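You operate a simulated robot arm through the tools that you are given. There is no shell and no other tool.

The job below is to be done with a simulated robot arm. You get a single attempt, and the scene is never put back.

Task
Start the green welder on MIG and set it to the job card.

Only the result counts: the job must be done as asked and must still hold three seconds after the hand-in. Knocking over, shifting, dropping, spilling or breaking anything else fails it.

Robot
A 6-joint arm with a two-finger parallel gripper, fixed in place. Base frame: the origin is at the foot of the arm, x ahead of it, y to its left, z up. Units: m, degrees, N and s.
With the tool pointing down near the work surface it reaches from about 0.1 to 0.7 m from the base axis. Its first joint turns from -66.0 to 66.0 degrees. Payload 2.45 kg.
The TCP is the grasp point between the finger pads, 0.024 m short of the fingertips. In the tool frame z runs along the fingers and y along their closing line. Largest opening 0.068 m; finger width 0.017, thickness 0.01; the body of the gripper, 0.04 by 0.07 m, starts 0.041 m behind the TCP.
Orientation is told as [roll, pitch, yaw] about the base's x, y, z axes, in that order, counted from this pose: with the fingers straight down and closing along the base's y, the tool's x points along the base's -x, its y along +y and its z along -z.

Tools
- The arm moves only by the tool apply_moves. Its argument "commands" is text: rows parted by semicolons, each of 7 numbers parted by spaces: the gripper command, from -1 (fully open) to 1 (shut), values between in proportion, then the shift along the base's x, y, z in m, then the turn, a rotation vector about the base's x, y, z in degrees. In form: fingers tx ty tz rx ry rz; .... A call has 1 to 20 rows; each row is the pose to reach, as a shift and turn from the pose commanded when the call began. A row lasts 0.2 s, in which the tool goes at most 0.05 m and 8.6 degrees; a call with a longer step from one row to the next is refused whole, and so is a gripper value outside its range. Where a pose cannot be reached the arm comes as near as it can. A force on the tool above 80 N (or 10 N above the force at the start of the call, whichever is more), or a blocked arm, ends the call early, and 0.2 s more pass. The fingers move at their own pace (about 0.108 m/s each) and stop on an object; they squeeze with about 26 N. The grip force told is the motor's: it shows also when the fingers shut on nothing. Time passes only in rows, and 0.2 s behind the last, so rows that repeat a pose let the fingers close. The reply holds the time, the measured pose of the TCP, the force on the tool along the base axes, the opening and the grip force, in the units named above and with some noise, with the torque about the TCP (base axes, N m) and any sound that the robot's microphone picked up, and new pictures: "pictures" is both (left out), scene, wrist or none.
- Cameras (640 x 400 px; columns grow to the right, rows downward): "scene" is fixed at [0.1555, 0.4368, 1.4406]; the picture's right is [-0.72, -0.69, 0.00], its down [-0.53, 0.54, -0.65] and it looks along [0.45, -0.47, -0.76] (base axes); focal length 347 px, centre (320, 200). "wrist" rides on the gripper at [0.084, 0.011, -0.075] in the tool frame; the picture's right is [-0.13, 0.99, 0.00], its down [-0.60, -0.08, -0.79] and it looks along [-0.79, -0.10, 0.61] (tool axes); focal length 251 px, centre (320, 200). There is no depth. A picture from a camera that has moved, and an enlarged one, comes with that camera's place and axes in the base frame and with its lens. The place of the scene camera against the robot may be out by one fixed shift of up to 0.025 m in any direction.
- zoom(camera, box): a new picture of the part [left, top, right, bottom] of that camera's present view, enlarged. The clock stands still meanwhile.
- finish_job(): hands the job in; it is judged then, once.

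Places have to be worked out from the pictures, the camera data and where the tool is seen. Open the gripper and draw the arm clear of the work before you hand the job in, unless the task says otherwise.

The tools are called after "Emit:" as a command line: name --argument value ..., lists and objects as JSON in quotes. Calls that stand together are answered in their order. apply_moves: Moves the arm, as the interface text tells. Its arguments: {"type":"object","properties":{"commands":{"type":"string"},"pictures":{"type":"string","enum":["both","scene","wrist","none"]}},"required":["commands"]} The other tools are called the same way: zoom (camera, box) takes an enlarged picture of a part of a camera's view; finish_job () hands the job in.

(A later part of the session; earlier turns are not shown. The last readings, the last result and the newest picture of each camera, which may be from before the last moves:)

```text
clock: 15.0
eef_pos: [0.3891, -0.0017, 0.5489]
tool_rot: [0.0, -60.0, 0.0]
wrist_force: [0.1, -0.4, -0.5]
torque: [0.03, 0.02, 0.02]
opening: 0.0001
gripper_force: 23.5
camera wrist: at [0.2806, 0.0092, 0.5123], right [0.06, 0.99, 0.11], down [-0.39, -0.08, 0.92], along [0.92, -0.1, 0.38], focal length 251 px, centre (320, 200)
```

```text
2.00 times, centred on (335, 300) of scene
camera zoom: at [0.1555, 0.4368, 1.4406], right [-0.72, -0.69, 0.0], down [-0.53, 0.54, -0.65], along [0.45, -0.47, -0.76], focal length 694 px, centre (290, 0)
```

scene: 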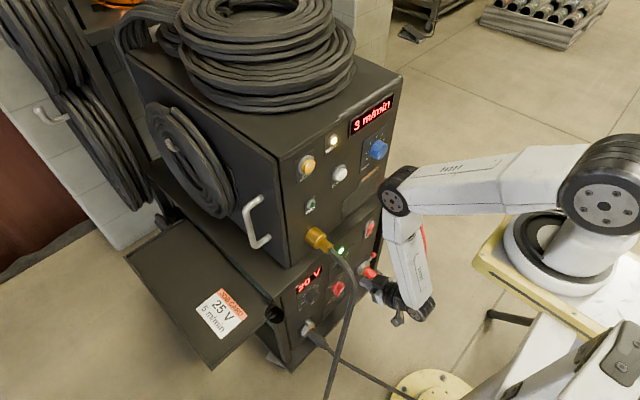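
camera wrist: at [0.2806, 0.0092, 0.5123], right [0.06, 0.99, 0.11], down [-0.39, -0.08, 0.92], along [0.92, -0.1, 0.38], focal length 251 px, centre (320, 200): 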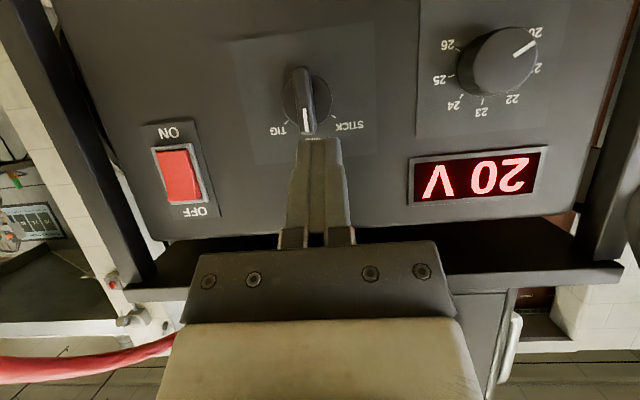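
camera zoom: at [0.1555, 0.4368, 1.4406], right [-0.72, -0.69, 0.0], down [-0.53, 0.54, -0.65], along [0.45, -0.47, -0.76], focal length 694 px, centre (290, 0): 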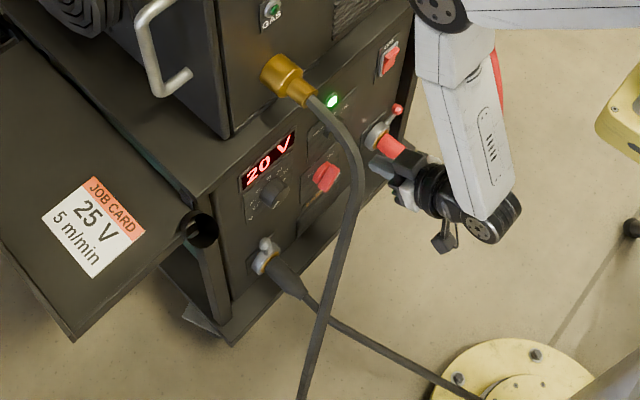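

The volts knob's face centre is at about (0.477, 0.121, 0.5045), 4 cm across. The grey torch cable runs (0.43,0.107,0.78)→(0.33,0.155,0.70), so I'll grip with the tool coming from the −y side (rolled +30° or more about x), keeping the forearm clear of it. Moving to a pre-grasp first.

Emit:
apply_moves --commands "0 0 0.03 -0.009 7.5 0 0; -1 0 0.06 -0.018 15 0 0; -1 0 0.09 -0.027 22.5 0 0; -1 0.01 0.1186 -0.0356 30 0 0; -1 0.03 0.1186 -0.0356 30 0 0" --pictures "both"

Emit:
zoom --camera "wrist" --box '[220, 60, 440, 260]'

Emit:
zoom --camera "scene" --box '[270, 150, 440, 350]'

```text
clock: 16.2
eef_pos: [0.4186, 0.1178, 0.5109]
tool_rot: [49.1, -48.6, -40.8]
wrist_force: [-0.1, 1.0, 0.0]
torque: [-0.03, -0.01, -0.01]
opening: 0.0679
gripper_force: 0.0
camera wrist: at [0.3107, 0.1438, 0.4857], right [0.06, 0.8, 0.59], down [-0.38, -0.53, 0.76], along [0.92, -0.28, 0.27], focal length 251 px, centre (320, 200)
```

scene: 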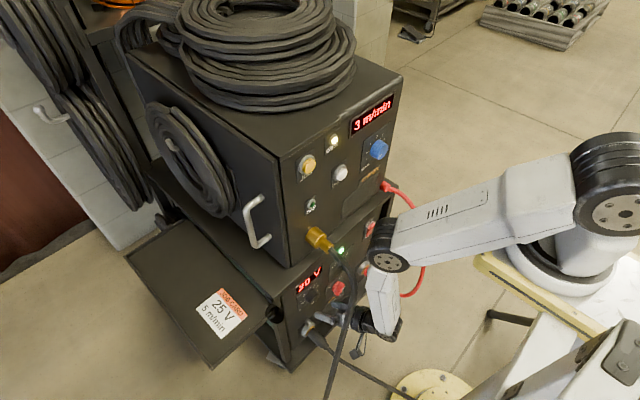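
wrist: 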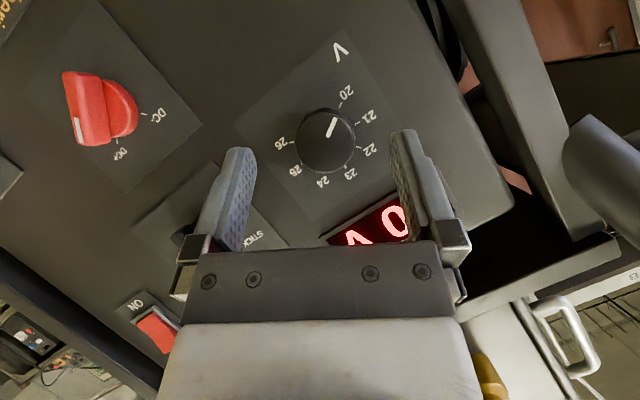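

```text
2.00 times, centred on (330, 160) of wrist
camera zoom: at [0.3107, 0.1438, 0.4857], right [0.06, 0.8, 0.59], down [-0.38, -0.53, 0.76], along [0.92, -0.28, 0.27], focal length 503 px, centre (300, 280)
```

zoom: 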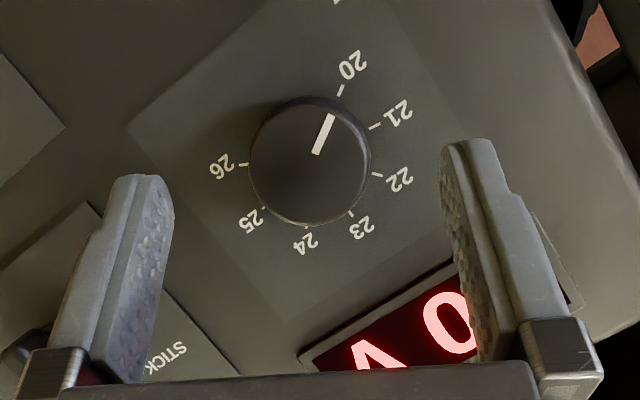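

```text
2.00 times, centred on (355, 250) of scene
camera zoom: at [0.1559, 0.4381, 1.4402], right [-0.72, -0.69, 0.0], down [-0.53, 0.54, -0.65], along [0.45, -0.47, -0.76], focal length 694 px, centre (250, 100)
```

zoom: 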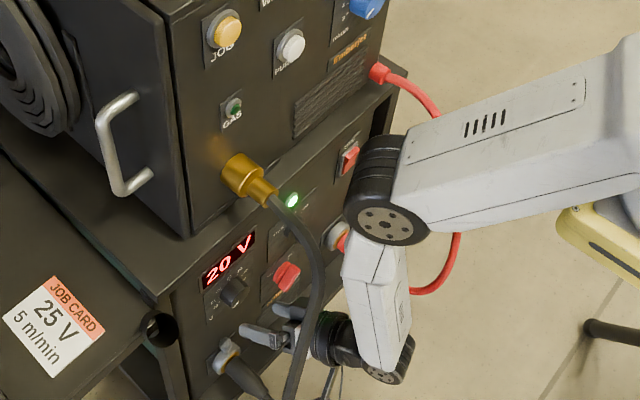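

The approach is clean: knob centred at y≈0.1215, z≈0.504, forearm well behind the cable, and the polarity knob confirmed at DC+. I'll advance 48 mm and close on the volts knob.

Emit:
apply_moves --commands "-1 0.02 0 0 0 0 0; -1 0.036 0 0 0 0 0; -1 0.044 0 0 0 0 0; -1 0.048 0 0 0 0 0; 0.2 0.048 0 0 0 0 0; 1 0.048 0 0 0 0 0; 1 0.048 0 0 0 0 0" --pictures "both"

Emit:
zoom --camera "wrist" --box '[220, 60, 440, 260]'

```text
clock: 17.8
eef_pos: [0.4682, 0.1156, 0.5126]
tool_rot: [49.1, -48.7, -40.9]
wrist_force: [0.1, -0.5, -0.3]
torque: [-0.02, -0.11, 0.22]
opening: 0.0403
gripper_force: 44.7
camera wrist: at [0.3591, 0.1429, 0.4869], right [0.07, 0.8, 0.59], down [-0.39, -0.53, 0.76], along [0.92, -0.28, 0.27], focal length 251 px, centre (320, 200)
```

scene: 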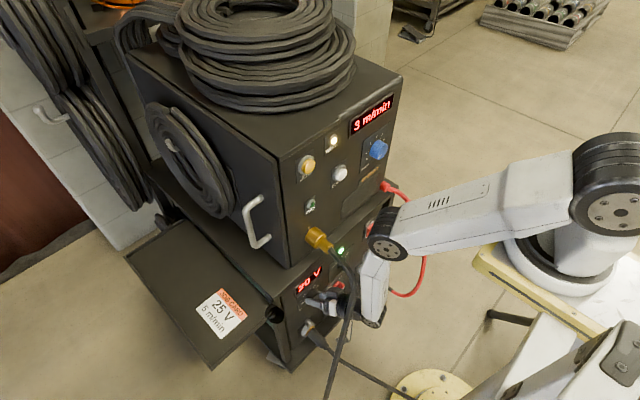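
wrist: 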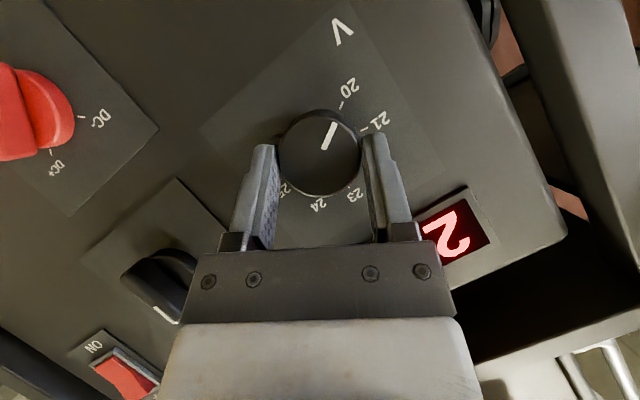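

```text
2.00 times, centred on (330, 160) of wrist
camera zoom: at [0.3591, 0.1429, 0.4869], right [0.07, 0.8, 0.59], down [-0.39, -0.53, 0.76], along [0.92, -0.28, 0.27], focal length 503 px, centre (300, 280)
```

zoom: 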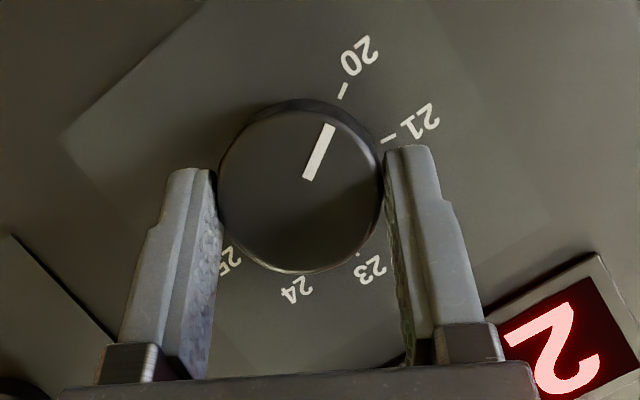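

Gripped with no side load (opening 40 mm). Now turning +50° clockwise about the knob axis.

Emit:
apply_moves --commands "1 0 -0.0012 -0.0008 8.33 0 0; 1 0 -0.0022 -0.0018 16.67 0 0; 1 0 -0.0031 -0.0029 25 0 0; 1 0 -0.0039 -0.0041 33.3 0 0; 1 0 -0.0044 -0.0054 41.67 0 0; 1 0 -0.0048 -0.0068 50 0 0; 1 0 -0.0048 -0.0068 50 0 0" --pictures "both"

Emit:
zoom --camera "scene" --box '[270, 200, 400, 350]'

```text
clock: 18.7
eef_pos: [0.4741, 0.1139, 0.509]
tool_rot: [69.4, -28.8, -53.9]
wrist_force: [-21.4, 2.6, -18.1]
torque: [-0.11, 1.29, 1.08]
opening: 0.0412
gripper_force: 44.9
stopped in row 4: the force on the tool passed its limit at 106 N (the readings are from after the stop); the commanded pose is now the measured one
camera wrist: at [0.3661, 0.1482, 0.5013], right [0.09, 0.48, 0.88], down [-0.37, -0.8, 0.47], along [0.93, -0.36, 0.11], focal length 251 px, centre (320, 200)
```

scene: 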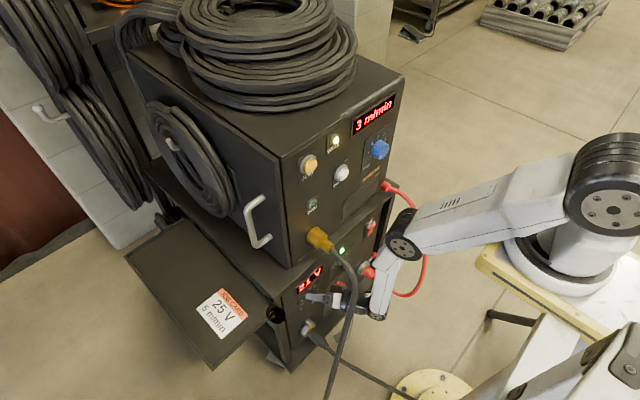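
wrist: 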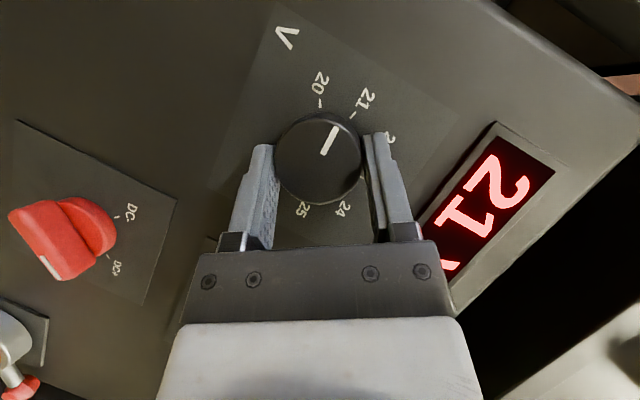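

```text
2.67 times, centred on (335, 275) of scene
camera zoom: at [0.1604, 0.4389, 1.4393], right [-0.72, -0.69, 0.0], down [-0.53, 0.54, -0.65], along [0.45, -0.47, -0.76], focal length 926 px, centre (280, 0)
```

zoom: 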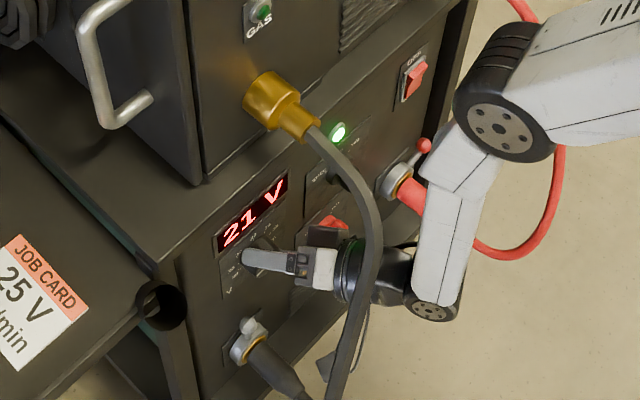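

The turn reached 21 V but the tool pressed forward into the panel (106 N, x drifted +6 mm during the fast roll) and the call stopped. I'll check the scene for any disturbance by comparing with the original zooms before continuing, more slowly and with more clearance.

Emit:
zoom --camera "scene" --box '[260, 80, 440, 260]'

Emit:
zoom --camera "scene" --box '[180, 200, 420, 360]'

Emit:
zoom --camera "scene" --box '[340, 0, 640, 400]'

Emit:
zoom --camera "wrist" --box '[220, 60, 440, 260]'

```text
2.22 times, centred on (350, 170) of scene
camera zoom: at [0.1604, 0.4389, 1.4393], right [-0.72, -0.69, 0.0], down [-0.53, 0.54, -0.65], along [0.45, -0.47, -0.76], focal length 771 px, centre (253, 267)
```

zoom: 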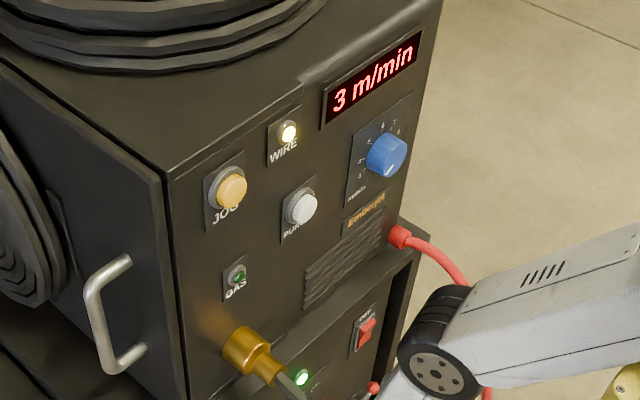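

```text
2.50 times, centred on (300, 280) of scene
camera zoom: at [0.1604, 0.4389, 1.4393], right [-0.72, -0.69, 0.0], down [-0.53, 0.54, -0.65], along [0.45, -0.47, -0.76], focal length 868 px, centre (370, 0)
```

zoom: 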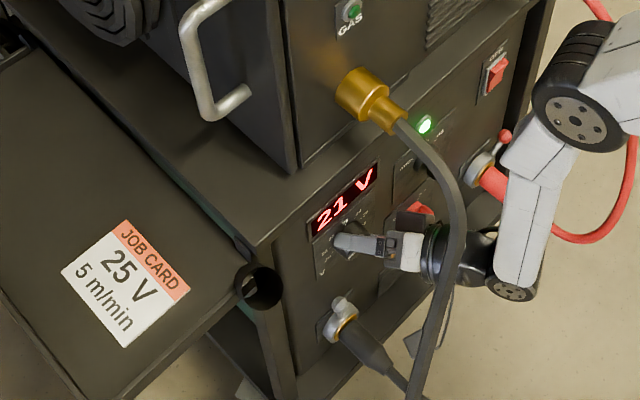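

```text
1.00 times, centred on (490, 200) of scene (not enlarged: the box is as wide or as high as the picture)
camera zoom: at [0.1604, 0.4389, 1.4393], right [-0.72, -0.69, 0.0], down [-0.53, 0.54, -0.65], along [0.45, -0.47, -0.76], focal length 347 px, centre (150, 200)
```

zoom: 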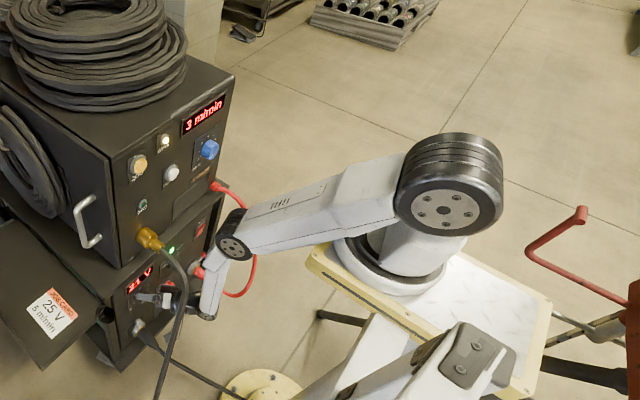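

```text
2.00 times, centred on (330, 160) of wrist
camera zoom: at [0.3661, 0.1482, 0.5013], right [0.09, 0.48, 0.88], down [-0.37, -0.8, 0.47], along [0.93, -0.36, 0.11], focal length 503 px, centre (300, 280)
```

zoom: 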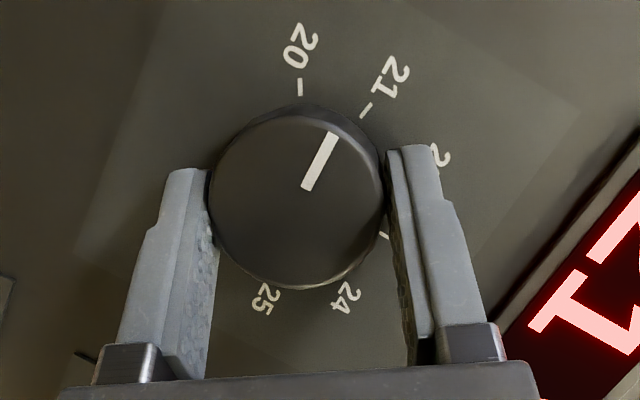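

Nothing on the welder moved; the small image shift matches the scene camera's own reported drift. I'll relieve the forward pressure by retracting 8 mm in x while still gripping, then continue turning slowly.

Emit:
apply_moves --commands "1 -0.004 0 0 0 0 0; 1 -0.008 0 0 0 0 0; 1 -0.008 -0.0004 -0.0006 4 0 0; 1 -0.008 -0.0008 -0.0012 8 0 0; 1 -0.008 -0.001 -0.0018 12 0 0; 1 -0.008 -0.0013 -0.0025 16 0 0; 1 -0.008 -0.0015 -0.0031 20 0 0; 1 -0.008 -0.0017 -0.0039 24 0 0; 1 -0.008 -0.0017 -0.0039 24 0 0" --pictures "both"

Emit:
zoom --camera "wrist" --box '[220, 60, 440, 260]'

Emit:
zoom --camera "scene" --box '[270, 200, 400, 350]'

```text
clock: 19.6
eef_pos: [0.4752, 0.1106, 0.5095]
tool_rot: [71.1, -24.9, -55.2]
wrist_force: [-23.4, -3.6, -16.7]
torque: [-0.25, 0.98, 0.95]
opening: 0.0407
gripper_force: 44.7
stopped in row 4: the force on the tool passed its limit at 93 N (the readings are from after the stop); the commanded pose is now the measured one
camera wrist: at [0.3659, 0.1475, 0.5069], right [0.11, 0.41, 0.91], down [-0.37, -0.83, 0.42], along [0.92, -0.38, 0.06], focal length 251 px, centre (320, 200)
```

scene: 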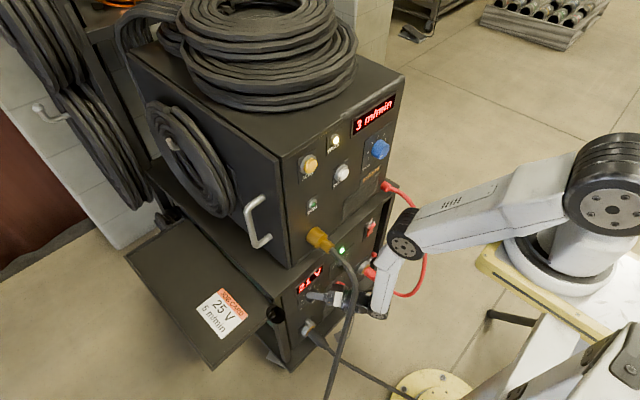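
wrist: 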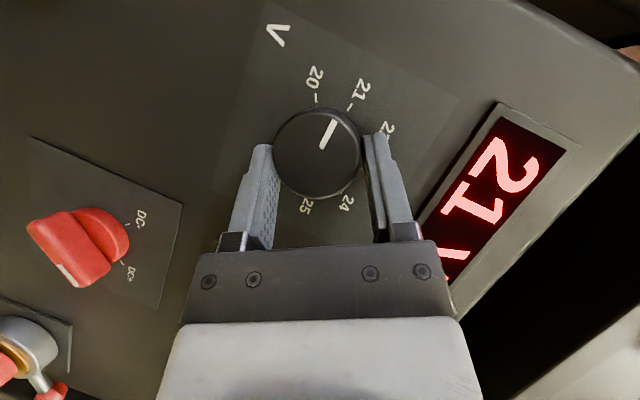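

```text
2.00 times, centred on (330, 160) of wrist
camera zoom: at [0.3659, 0.1475, 0.5069], right [0.11, 0.41, 0.91], down [-0.37, -0.83, 0.42], along [0.92, -0.38, 0.06], focal length 503 px, centre (300, 280)
```

zoom: 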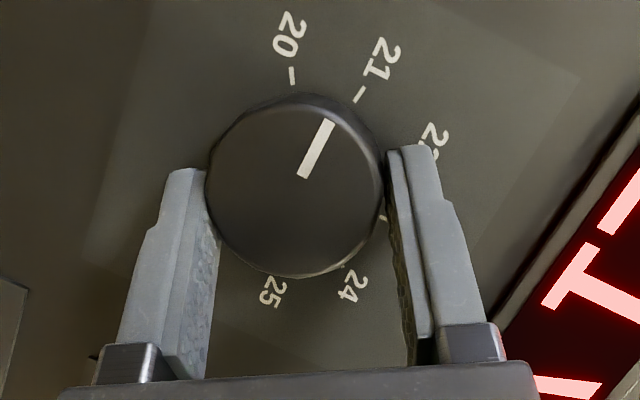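

```text
2.67 times, centred on (335, 275) of scene
camera zoom: at [0.1608, 0.4391, 1.4393], right [-0.72, -0.69, 0.0], down [-0.53, 0.54, -0.65], along [0.45, -0.47, -0.76], focal length 926 px, centre (280, 0)
```

zoom: 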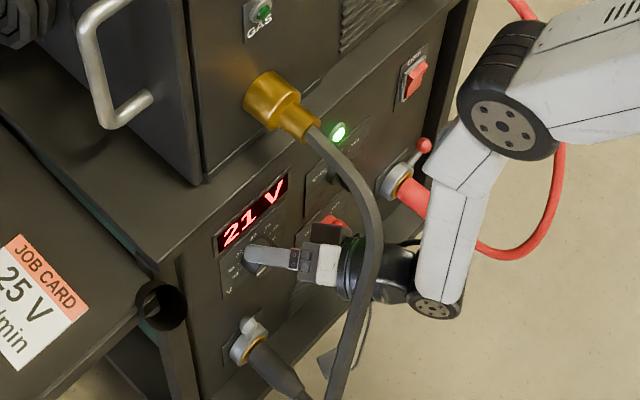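

The clamp friction on the knob resisted the axial pull, and fingertips were touching the panel. I'll release, back off 25 mm, and regrip shallower with a gentler squeeze.

Emit:
apply_moves --commands "0 0 0 0 0 0 0; -1 0 0 0 0 0 0; -1 0 0 0 0 0 0; -1 -0.015 0 0 0 0 0; -1 -0.03 0 0 0 0 0; -1 -0.04 0 0 0 0 0; -1 -0.04 0 0 0 0 0" --pictures "both"

Emit:
zoom --camera "wrist" --box '[220, 60, 440, 260]'

Emit:
zoom --camera "scene" --box '[270, 200, 400, 350]'

```text
clock: 21.2
eef_pos: [0.4436, 0.1109, 0.5175]
tool_rot: [72.8, -25.2, -56.4]
wrist_force: [-0.2, -0.3, 0.4]
torque: [-0.02, -0.01, 0.02]
opening: 0.0679
gripper_force: 0.2
camera wrist: at [0.3369, 0.1476, 0.5108], right [0.09, 0.4, 0.91], down [-0.39, -0.83, 0.4], along [0.92, -0.39, 0.08], focal length 251 px, centre (320, 200)
```

scene: 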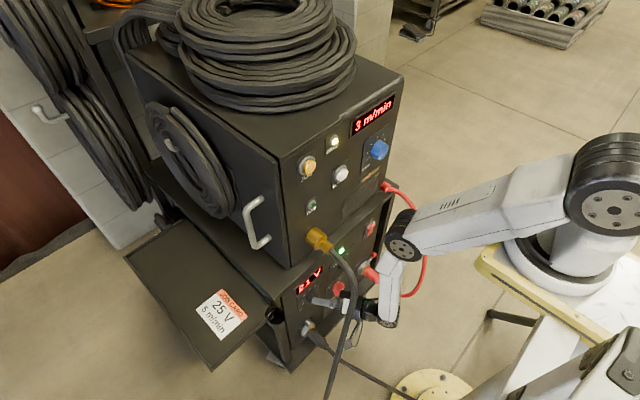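
wrist: 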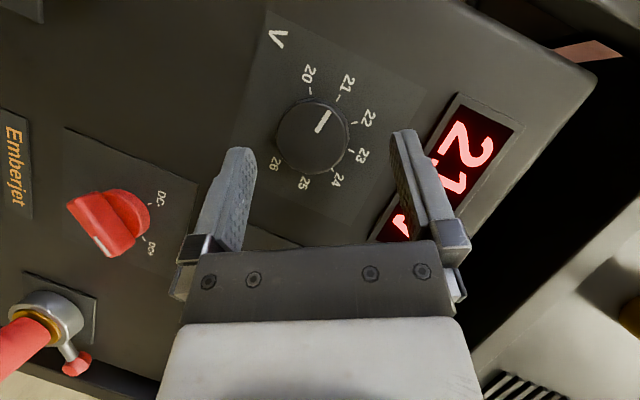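

```text
2.00 times, centred on (330, 160) of wrist
camera zoom: at [0.3369, 0.1476, 0.5108], right [0.09, 0.4, 0.91], down [-0.39, -0.83, 0.4], along [0.92, -0.39, 0.08], focal length 503 px, centre (300, 280)
```

zoom: 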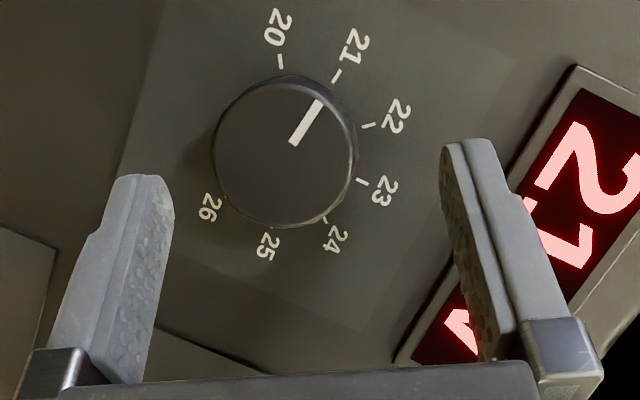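

```text
2.67 times, centred on (335, 275) of scene
camera zoom: at [0.1611, 0.4344, 1.4407], right [-0.72, -0.69, 0.0], down [-0.53, 0.55, -0.65], along [0.45, -0.47, -0.76], focal length 926 px, centre (280, 0)
```

zoom: 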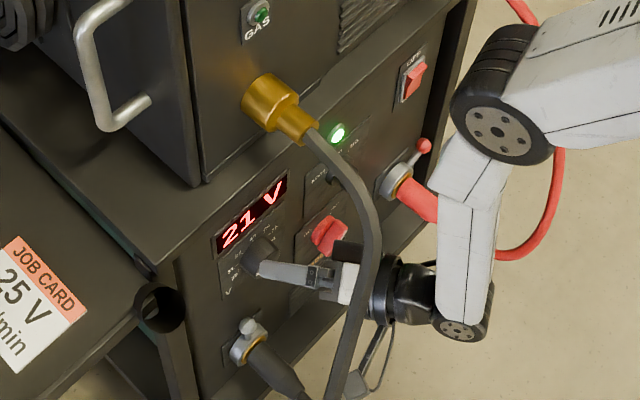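

Free of contact with no residual force; display still 21 V. I'll test in free space, 30 mm further back, how well the arm tracks further positive roll, to know the usable stroke.

Emit:
apply_moves --commands "-1 -0.02 0 0 0 0 0; -1 -0.03 0 0 0 0 0; -1 -0.03 0 0 5 0 0; -1 -0.03 0 0 10 0 0; -1 -0.03 0 0 15 0 0; -1 -0.03 0 0 20 0 0; -1 -0.03 0 0 25 0 0; -1 -0.03 0 0 30 0 0; -1 -0.03 0 0 30 0 0; -1 -0.03 0 0 30 0 0" --pictures "none"

```text
clock: 22.3
eef_pos: [0.4514, 0.1156, 0.5367]
tool_rot: [80.7, -16.7, -59.1]
wrist_force: [-32.8, 3.7, -9.1]
torque: [0.05, 1.4, -0.18]
opening: 0.0682
gripper_force: 0.2
stopped in row 5: the force on the tool passed its limit at 101 N (the readings are from after the stop); the commanded pose is now the measured one
```

Unexpected: force rose although the tool should have retreated, and the TCP drifted +x/+z. Something is constraining the arm or a joint limit is being hit; I'll look at the pictures without moving (a single hold row).

Emit:
apply_moves --commands "-1 0 0 0 0 0 0" --pictures "both"

Emit:
zoom --camera "scene" --box '[280, 180, 440, 360]'

Emit:
zoom --camera "wrist" --box '[160, 60, 480, 260]'

```text
clock: 22.7
eef_pos: [0.4516, 0.1174, 0.5356]
tool_rot: [80.7, -16.7, -59.2]
wrist_force: [-34.1, 4.5, -12.7]
torque: [0.1, 1.52, -0.14]
opening: 0.0681
gripper_force: 0.0
camera wrist: at [0.343, 0.1543, 0.5338], right [0.06, 0.22, 0.97], down [-0.39, -0.89, 0.22], along [0.92, -0.4, 0.04], focal length 251 px, centre (320, 200)
```

scene: 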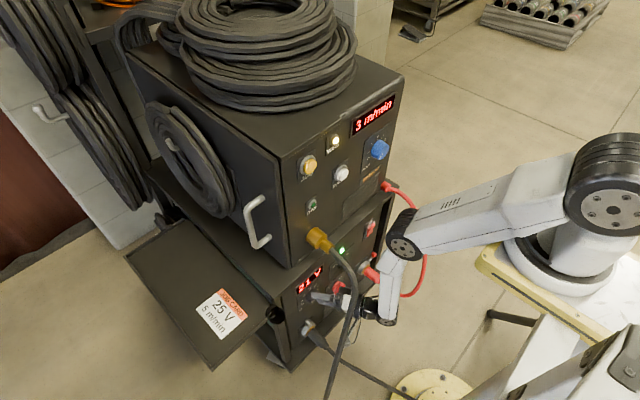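
wrist: 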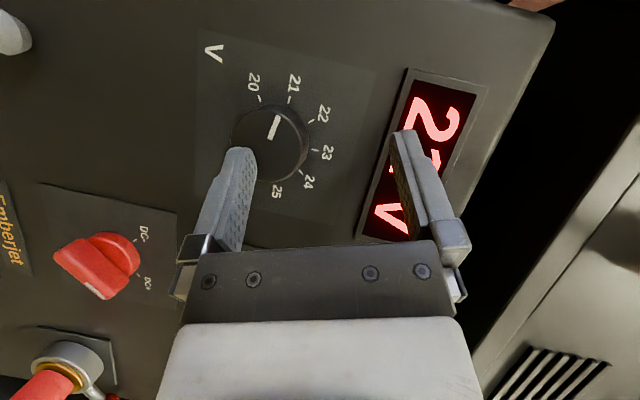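

```text
2.22 times, centred on (360, 270) of scene
camera zoom: at [0.1608, 0.437, 1.4399], right [-0.72, -0.69, 0.0], down [-0.53, 0.54, -0.65], along [0.45, -0.47, -0.76], focal length 771 px, centre (231, 44)
```

zoom: 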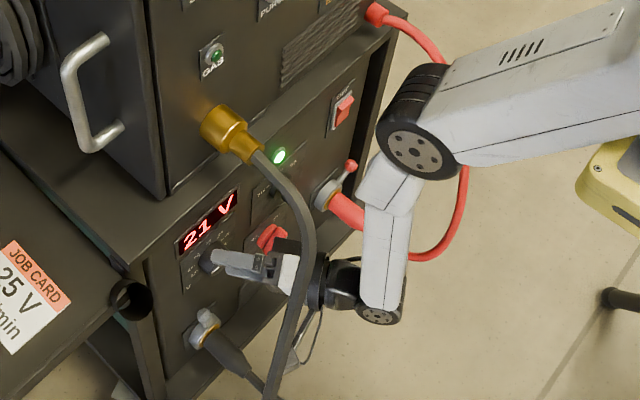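

```text
2.00 times, centred on (320, 160) of wrist
camera zoom: at [0.343, 0.1543, 0.5338], right [0.06, 0.22, 0.97], down [-0.39, -0.89, 0.22], along [0.92, -0.4, 0.04], focal length 503 px, centre (320, 280)
```

zoom: 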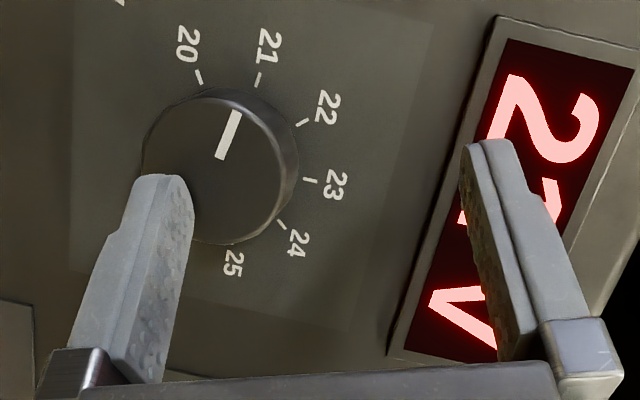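

The force line fits the lower fingertip pressing on the knob face, yet the arm doesn't retreat. I'll zoom in closely where the gripper's camera bracket passes the torch cable, and at the elbow/base.

Emit:
zoom --camera "scene" --box '[320, 260, 410, 350]'

Emit:
zoom --camera "scene" --box '[480, 120, 640, 320]'

Emit:
zoom --camera "scene" --box '[370, 180, 450, 260]'

```text
4.44 times, centred on (365, 305) of scene
camera zoom: at [0.1608, 0.437, 1.4399], right [-0.72, -0.69, 0.0], down [-0.53, 0.54, -0.65], along [0.45, -0.47, -0.76], focal length 1543 px, centre (120, -267)
```

zoom: 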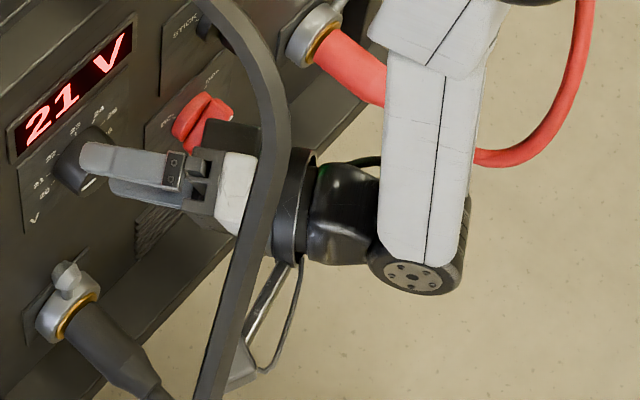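

```text
2.00 times, centred on (560, 220) of scene
camera zoom: at [0.1608, 0.437, 1.4399], right [-0.72, -0.69, 0.0], down [-0.53, 0.54, -0.65], along [0.45, -0.47, -0.76], focal length 694 px, centre (-160, 160)
```

zoom: 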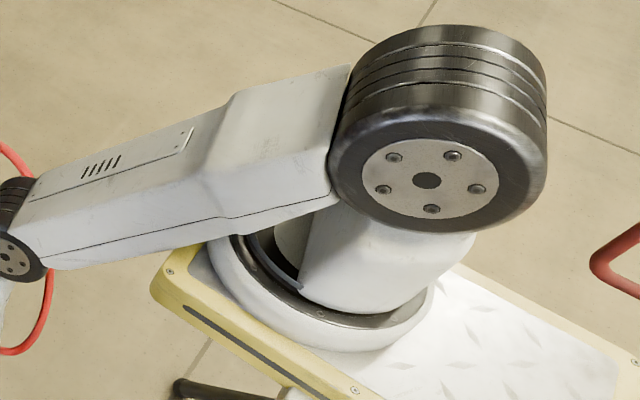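

```text
5.00 times, centred on (410, 220) of scene
camera zoom: at [0.1608, 0.437, 1.4399], right [-0.72, -0.69, 0.0], down [-0.53, 0.54, -0.65], along [0.45, -0.47, -0.76], focal length 1735 px, centre (-130, 100)
```

zoom: 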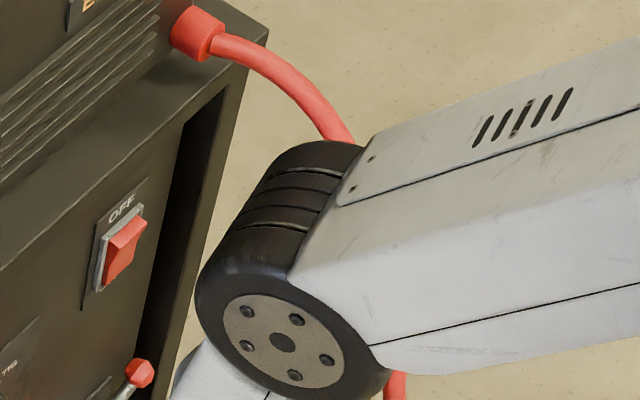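

The torch cable is clearly well above the gripper, so it isn't the obstacle; the drift looks like a kinematic limit at large roll. I'll do a pure translation retreat (no rotation) and compare measured with commanded.

Emit:
apply_moves --commands "-1 -0.015 0 0 0 0 0; -1 -0.03 0 0 0 0 0; -1 -0.045 0 0 0 0 0; -1 -0.045 0 0 0 0 0; -1 -0.045 0 0 0 0 0" --pictures "none"

```text
clock: 23.9
eef_pos: [0.4238, 0.1153, 0.5453]
tool_rot: [82.8, -17.1, -60.4]
wrist_force: [0.3, -0.3, -0.4]
torque: [0.03, 0.02, -0.02]
opening: 0.0683
gripper_force: 0.1
```

Even in free space there's a steady +17 mm x error at this roll (≈72°), with no force: so large roll is near a limit. I'll roll back by 40° and check the tracking error again.

Emit:
apply_moves --commands "-1 0 0 0 -5 0 0; -1 0 0 0 -10 0 0; -1 0 0 0 -15 0 0; -1 0 0 0 -20 0 0; -1 0 0 0 -25 0 0; -1 0 0 0 -30 0 0; -1 0 0 0 -35 0 0; -1 0 0 0 -40 0 0; -1 0 0 0 -40 0 0; -1 0 0 0 -40 0 0" --pictures "both"

Emit:
zoom --camera "scene" --box '[280, 180, 440, 360]'

```text
clock: 26.1
eef_pos: [0.4032, 0.1157, 0.5396]
tool_rot: [51.5, -48.8, -42.2]
wrist_force: [0.0, -0.3, 0.4]
torque: [-0.01, 0.01, 0.0]
opening: 0.068
gripper_force: 0.1
camera wrist: at [0.2964, 0.1425, 0.5116], right [0.04, 0.79, 0.61], down [-0.4, -0.54, 0.74], along [0.92, -0.27, 0.29], focal length 251 px, centre (320, 200)
```

scene: 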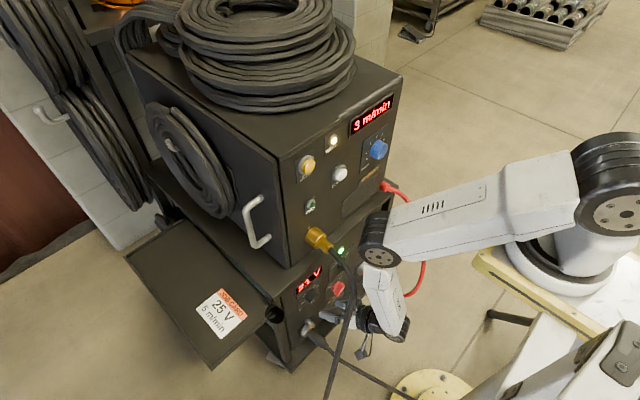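
wrist: 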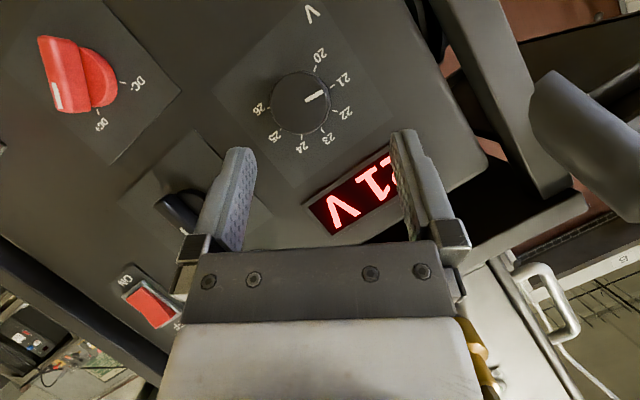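

```text
2.22 times, centred on (360, 270) of scene
camera zoom: at [0.1555, 0.4368, 1.4406], right [-0.72, -0.69, 0.0], down [-0.53, 0.54, -0.65], along [0.45, -0.47, -0.76], focal length 771 px, centre (231, 44)
```

zoom: 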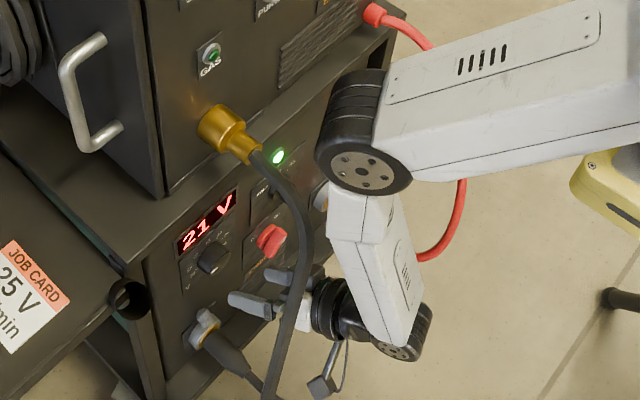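

Tracking is fine again at roll ≈33°, and the reported scene camera position has returned exactly to its original value, so it had been displaced while I was at large roll. I'll compare the same zooms again to be sure the welder itself hasn't moved.

Emit:
zoom --camera "scene" --box '[260, 80, 440, 260]'

Emit:
zoom --camera "scene" --box '[180, 200, 420, 360]'

Emit:
zoom --camera "scene" --box '[340, 0, 640, 400]'

```text
2.22 times, centred on (350, 170) of scene
camera zoom: at [0.1555, 0.4368, 1.4406], right [-0.72, -0.69, 0.0], down [-0.53, 0.54, -0.65], along [0.45, -0.47, -0.76], focal length 771 px, centre (253, 267)
```

zoom: 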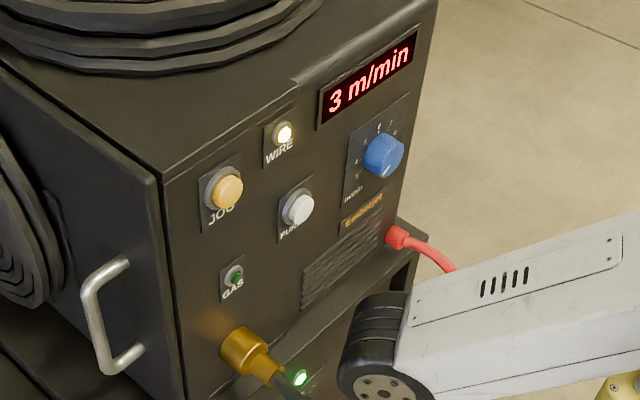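

```text
2.50 times, centred on (300, 280) of scene
camera zoom: at [0.1555, 0.4368, 1.4406], right [-0.72, -0.69, 0.0], down [-0.53, 0.54, -0.65], along [0.45, -0.47, -0.76], focal length 868 px, centre (370, 0)
```

zoom: 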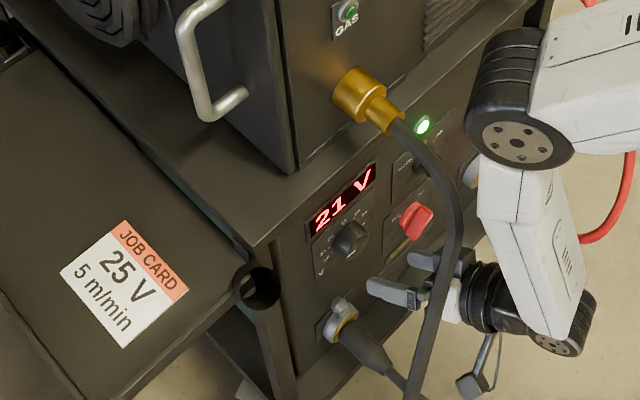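

```text
1.00 times, centred on (490, 200) of scene (not enlarged: the box is as wide or as high as the picture)
camera zoom: at [0.1555, 0.4368, 1.4406], right [-0.72, -0.69, 0.0], down [-0.53, 0.54, -0.65], along [0.45, -0.47, -0.76], focal length 347 px, centre (150, 200)
```

zoom: 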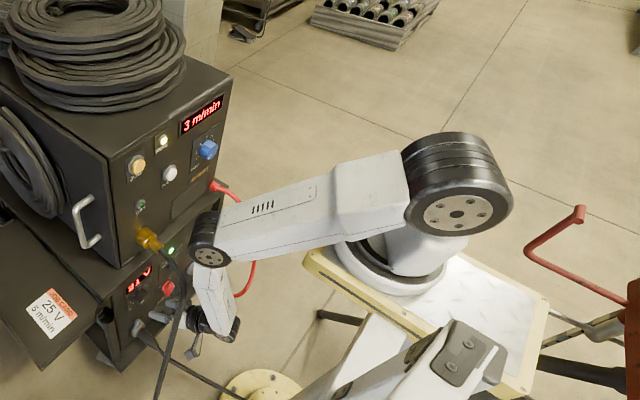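

The welder is exactly where it started. The limit seems to come from the upper arm getting too low (near its own stand) when the wrist drops below z≈0.59, so I'll use a steeper tool (tilt 42°) and short strokes with roll 20°→50°, which keep the wrist higher. Moving to that pre-grasp.

Emit:
apply_moves --commands "-1 0 0 0 -2.8 4.35 1.8; -1 0 0 -0.005 -5.55 8.7 3.6; -1 0.01 0 -0.012 -8.3 13.05 5.4; -1 0.018 0 -0.018 -11.1 17.4 7.18; -1 0.025 0.0007 -0.022 -11.1 17.4 7.18; -1 0.025 0.0007 -0.022 -11.1 17.4 7.18" --pictures "both"

Emit:
zoom --camera "wrist" --box '[220, 60, 440, 260]'

Emit:
zoom --camera "scene" --box '[280, 180, 440, 360]'

```text
clock: 27.5
eef_pos: [0.4292, 0.1162, 0.5167]
tool_rot: [26.1, -39.0, -17.1]
wrist_force: [0.1, -0.4, 0.4]
torque: [-0.01, 0.0, 0.02]
opening: 0.0676
gripper_force: 0.0
camera wrist: at [0.3156, 0.1279, 0.5196], right [0.1, 0.9, 0.42], down [-0.08, -0.41, 0.91], along [0.99, -0.12, 0.03], focal length 251 px, centre (320, 200)
```

scene: 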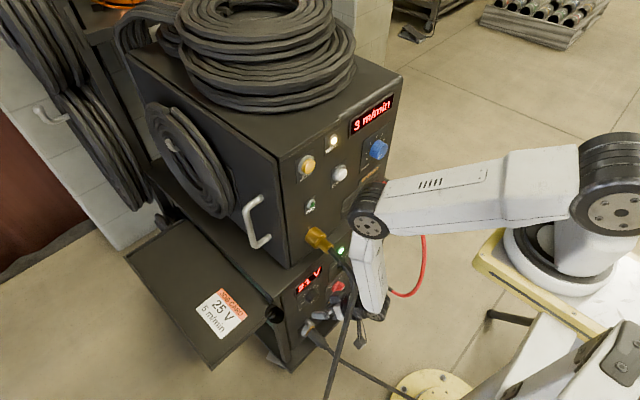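
wrist: 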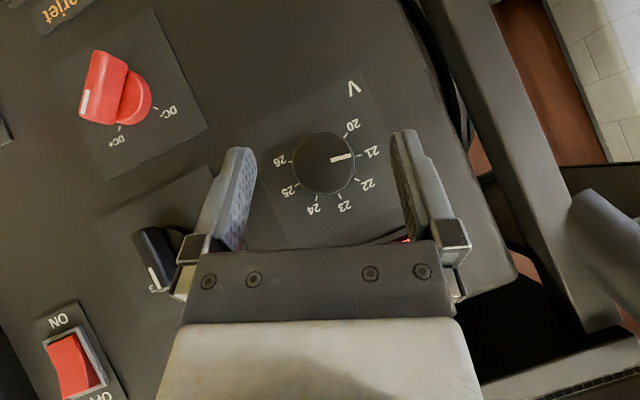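

```text
2.00 times, centred on (330, 160) of wrist
camera zoom: at [0.3156, 0.1279, 0.5196], right [0.1, 0.9, 0.42], down [-0.08, -0.41, 0.91], along [0.99, -0.12, 0.03], focal length 503 px, centre (300, 280)
```

zoom: 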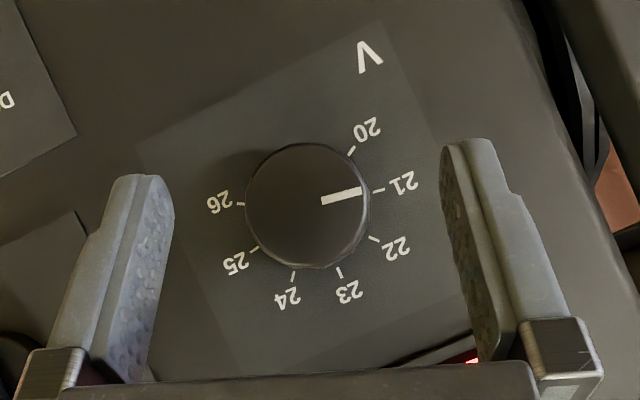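

```text
2.22 times, centred on (360, 270) of scene
camera zoom: at [0.1555, 0.4368, 1.4406], right [-0.72, -0.69, 0.0], down [-0.53, 0.54, -0.65], along [0.45, -0.47, -0.76], focal length 771 px, centre (231, 44)
```

zoom: 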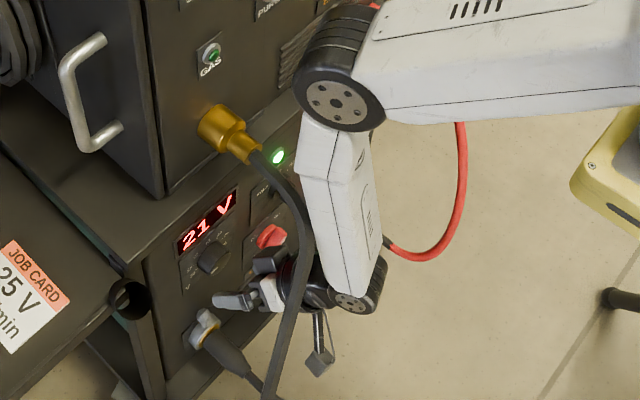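

Tracking is good and the camera reads nominal; the pointer sits right at 21. I'll advance 39 mm and grip with a gentler command.

Emit:
apply_moves --commands "-1 0.015 0.001 -0.001 0 0 0; -1 0.03 0.001 -0.001 0 0 0; -1 0.038 0.001 -0.001 0 0 0; -1 0.039 0.001 -0.001 0 0 0; 0 0.039 0.001 -0.001 0 0 0; 0.1 0.039 0.001 -0.001 0 0 0; 0.1 0.039 0.001 -0.001 0 0 0" --pictures "wrist"

Emit:
zoom --camera "scene" --box '[280, 180, 440, 360]'

```text
clock: 29.1
eef_pos: [0.4678, 0.117, 0.5156]
tool_rot: [26.1, -39.1, -17.3]
wrist_force: [6.0, -15.0, -5.4]
torque: [-0.22, -0.01, -0.23]
opening: 0.0435
gripper_force: 7.9
camera wrist: at [0.354, 0.1285, 0.5185], right [0.1, 0.9, 0.42], down [-0.08, -0.41, 0.91], along [0.99, -0.12, 0.03], focal length 251 px, centre (320, 200)
```

wrist: 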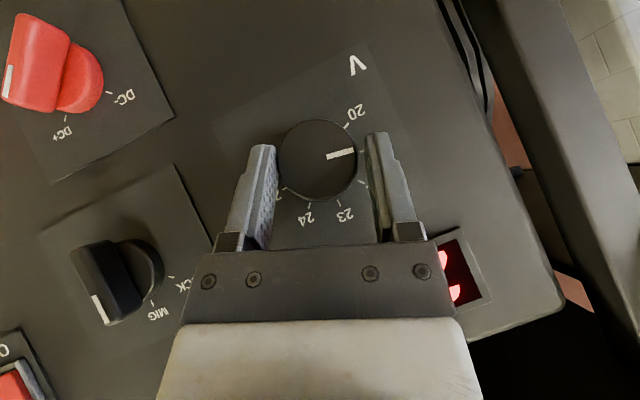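

```text
2.22 times, centred on (360, 270) of scene
camera zoom: at [0.1557, 0.4367, 1.4407], right [-0.72, -0.69, 0.0], down [-0.53, 0.54, -0.65], along [0.45, -0.47, -0.76], focal length 771 px, centre (231, 44)
```

zoom: 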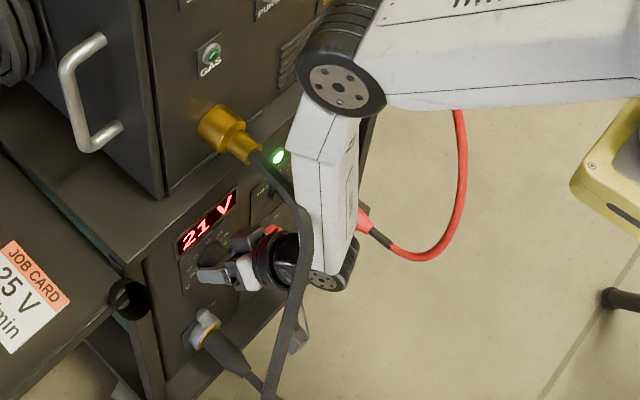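

One finger touched first, meaning the tool is ~2 mm too far along +y. I'll shift back 2 mm and close fully, then turn slowly by 30°.

Emit:
apply_moves --commands "0.1 0 -0.0015 -0.0006 0 0 0; 0.5 0 -0.0017 -0.0007 0 0 0; 1 0 -0.0017 -0.0007 0 0 0; 1 0 -0.0017 -0.0007 0 0 0" --pictures "none"

```text
clock: 30.1
eef_pos: [0.468, 0.1168, 0.5156]
tool_rot: [26.1, -39.0, -17.1]
wrist_force: [-1.6, 1.0, -5.9]
torque: [-0.02, 0.06, -0.45]
opening: 0.0399
gripper_force: 44.5
```

Firm and centred. Turning +30° slowly (4° per row).

Emit:
apply_moves --commands "1 0 -0.0008 -0.0003 4 0 0; 1 0 -0.0016 -0.0007 8 0 0; 1 0 -0.0024 -0.0011 12 0 0; 1 0 -0.0031 -0.0016 16 0 0; 1 0 -0.0038 -0.0022 20 0 0; 1 0 -0.0044 -0.0027 24 0 0; 1 0 -0.0051 -0.0034 28 0 0; 1 0 -0.0053 -0.0037 30 0 0; 1 0 -0.0053 -0.0037 30 0 0" --pictures "wrist"

Emit:
zoom --camera "wrist" --box '[220, 60, 440, 260]'

Emit:
zoom --camera "scene" --box '[280, 180, 440, 360]'

```text
clock: 32.1
eef_pos: [0.4671, 0.1125, 0.5117]
tool_rot: [58.2, -25.5, -34.4]
wrist_force: [-8.7, 22.1, 2.7]
torque: [0.19, -0.27, 0.41]
opening: 0.04
gripper_force: 45.0
camera wrist: at [0.3539, 0.1188, 0.5192], right [0.09, 0.57, 0.82], down [-0.08, -0.81, 0.58], along [0.99, -0.12, -0.03], focal length 251 px, centre (320, 200)
```

wrist: 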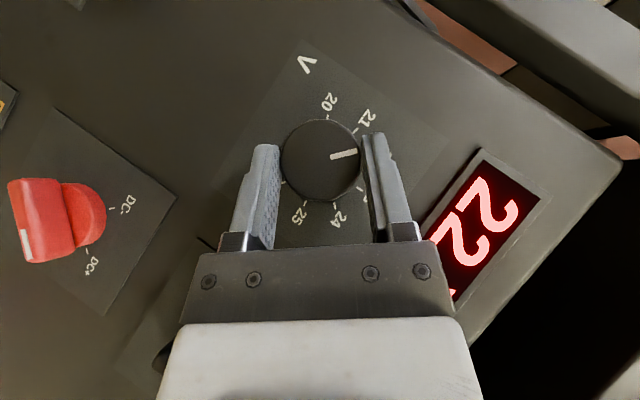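

```text
2.00 times, centred on (330, 160) of wrist
camera zoom: at [0.3539, 0.1188, 0.5192], right [0.09, 0.57, 0.82], down [-0.08, -0.81, 0.58], along [0.99, -0.12, -0.03], focal length 503 px, centre (300, 280)
```

zoom: 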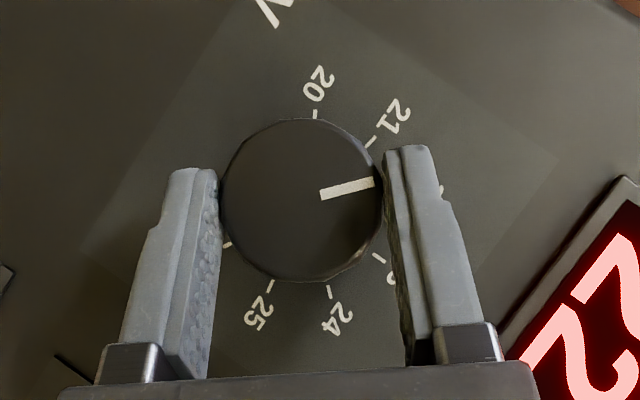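

```text
2.22 times, centred on (360, 270) of scene
camera zoom: at [0.1553, 0.4371, 1.4406], right [-0.72, -0.69, 0.0], down [-0.53, 0.54, -0.65], along [0.45, -0.47, -0.76], focal length 771 px, centre (231, 44)
```

zoom: 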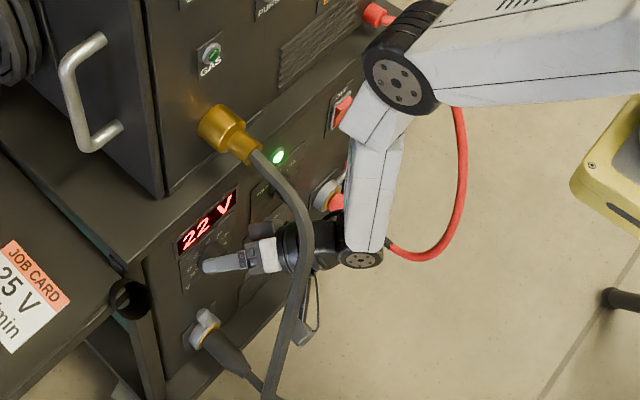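

22 V now, cleanly. I'll open in place, rotate back 30° around the knob axis (fingers stay clear of the panel), and regrip.

Emit:
apply_moves --commands "0 0 0 0 0 0 0; -1 0 0 0 0 0 0; -1 0 0.0009 0.001 -6 0 0; -1 0 0.0019 0.0018 -12 0 0; -1 0 0.003 0.0026 -18 0 0; -1 0 0.0041 0.0032 -24 0 0; -1 0 0.0053 0.0037 -30 0 0; -1 0 0.0053 0.0037 -30 0 0; 0.2 0 0.0053 0.0037 -30 0 0; 1 0 0.0053 0.0037 -30 0 0; 1 0 0.0053 0.0037 -30 0 0" --pictures "wrist"

```text
clock: 34.5
eef_pos: [0.4668, 0.1162, 0.5151]
tool_rot: [26.0, -39.0, -17.2]
wrist_force: [1.7, -3.9, -1.7]
torque: [-0.03, 0.24, -0.1]
opening: 0.0401
gripper_force: 44.5
camera wrist: at [0.3541, 0.1268, 0.5178], right [0.1, 0.9, 0.42], down [-0.08, -0.41, 0.91], along [0.99, -0.12, 0.03], focal length 251 px, centre (320, 200)
```

wrist: 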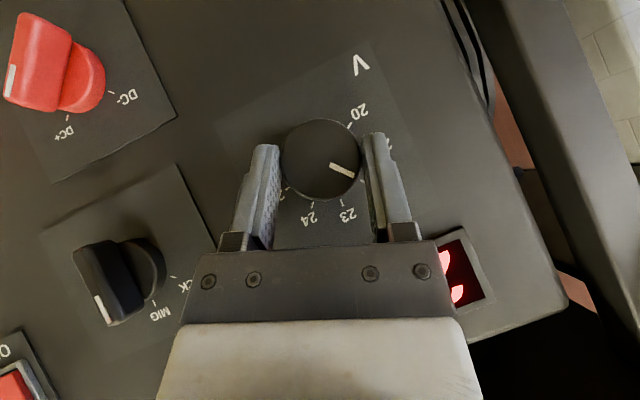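

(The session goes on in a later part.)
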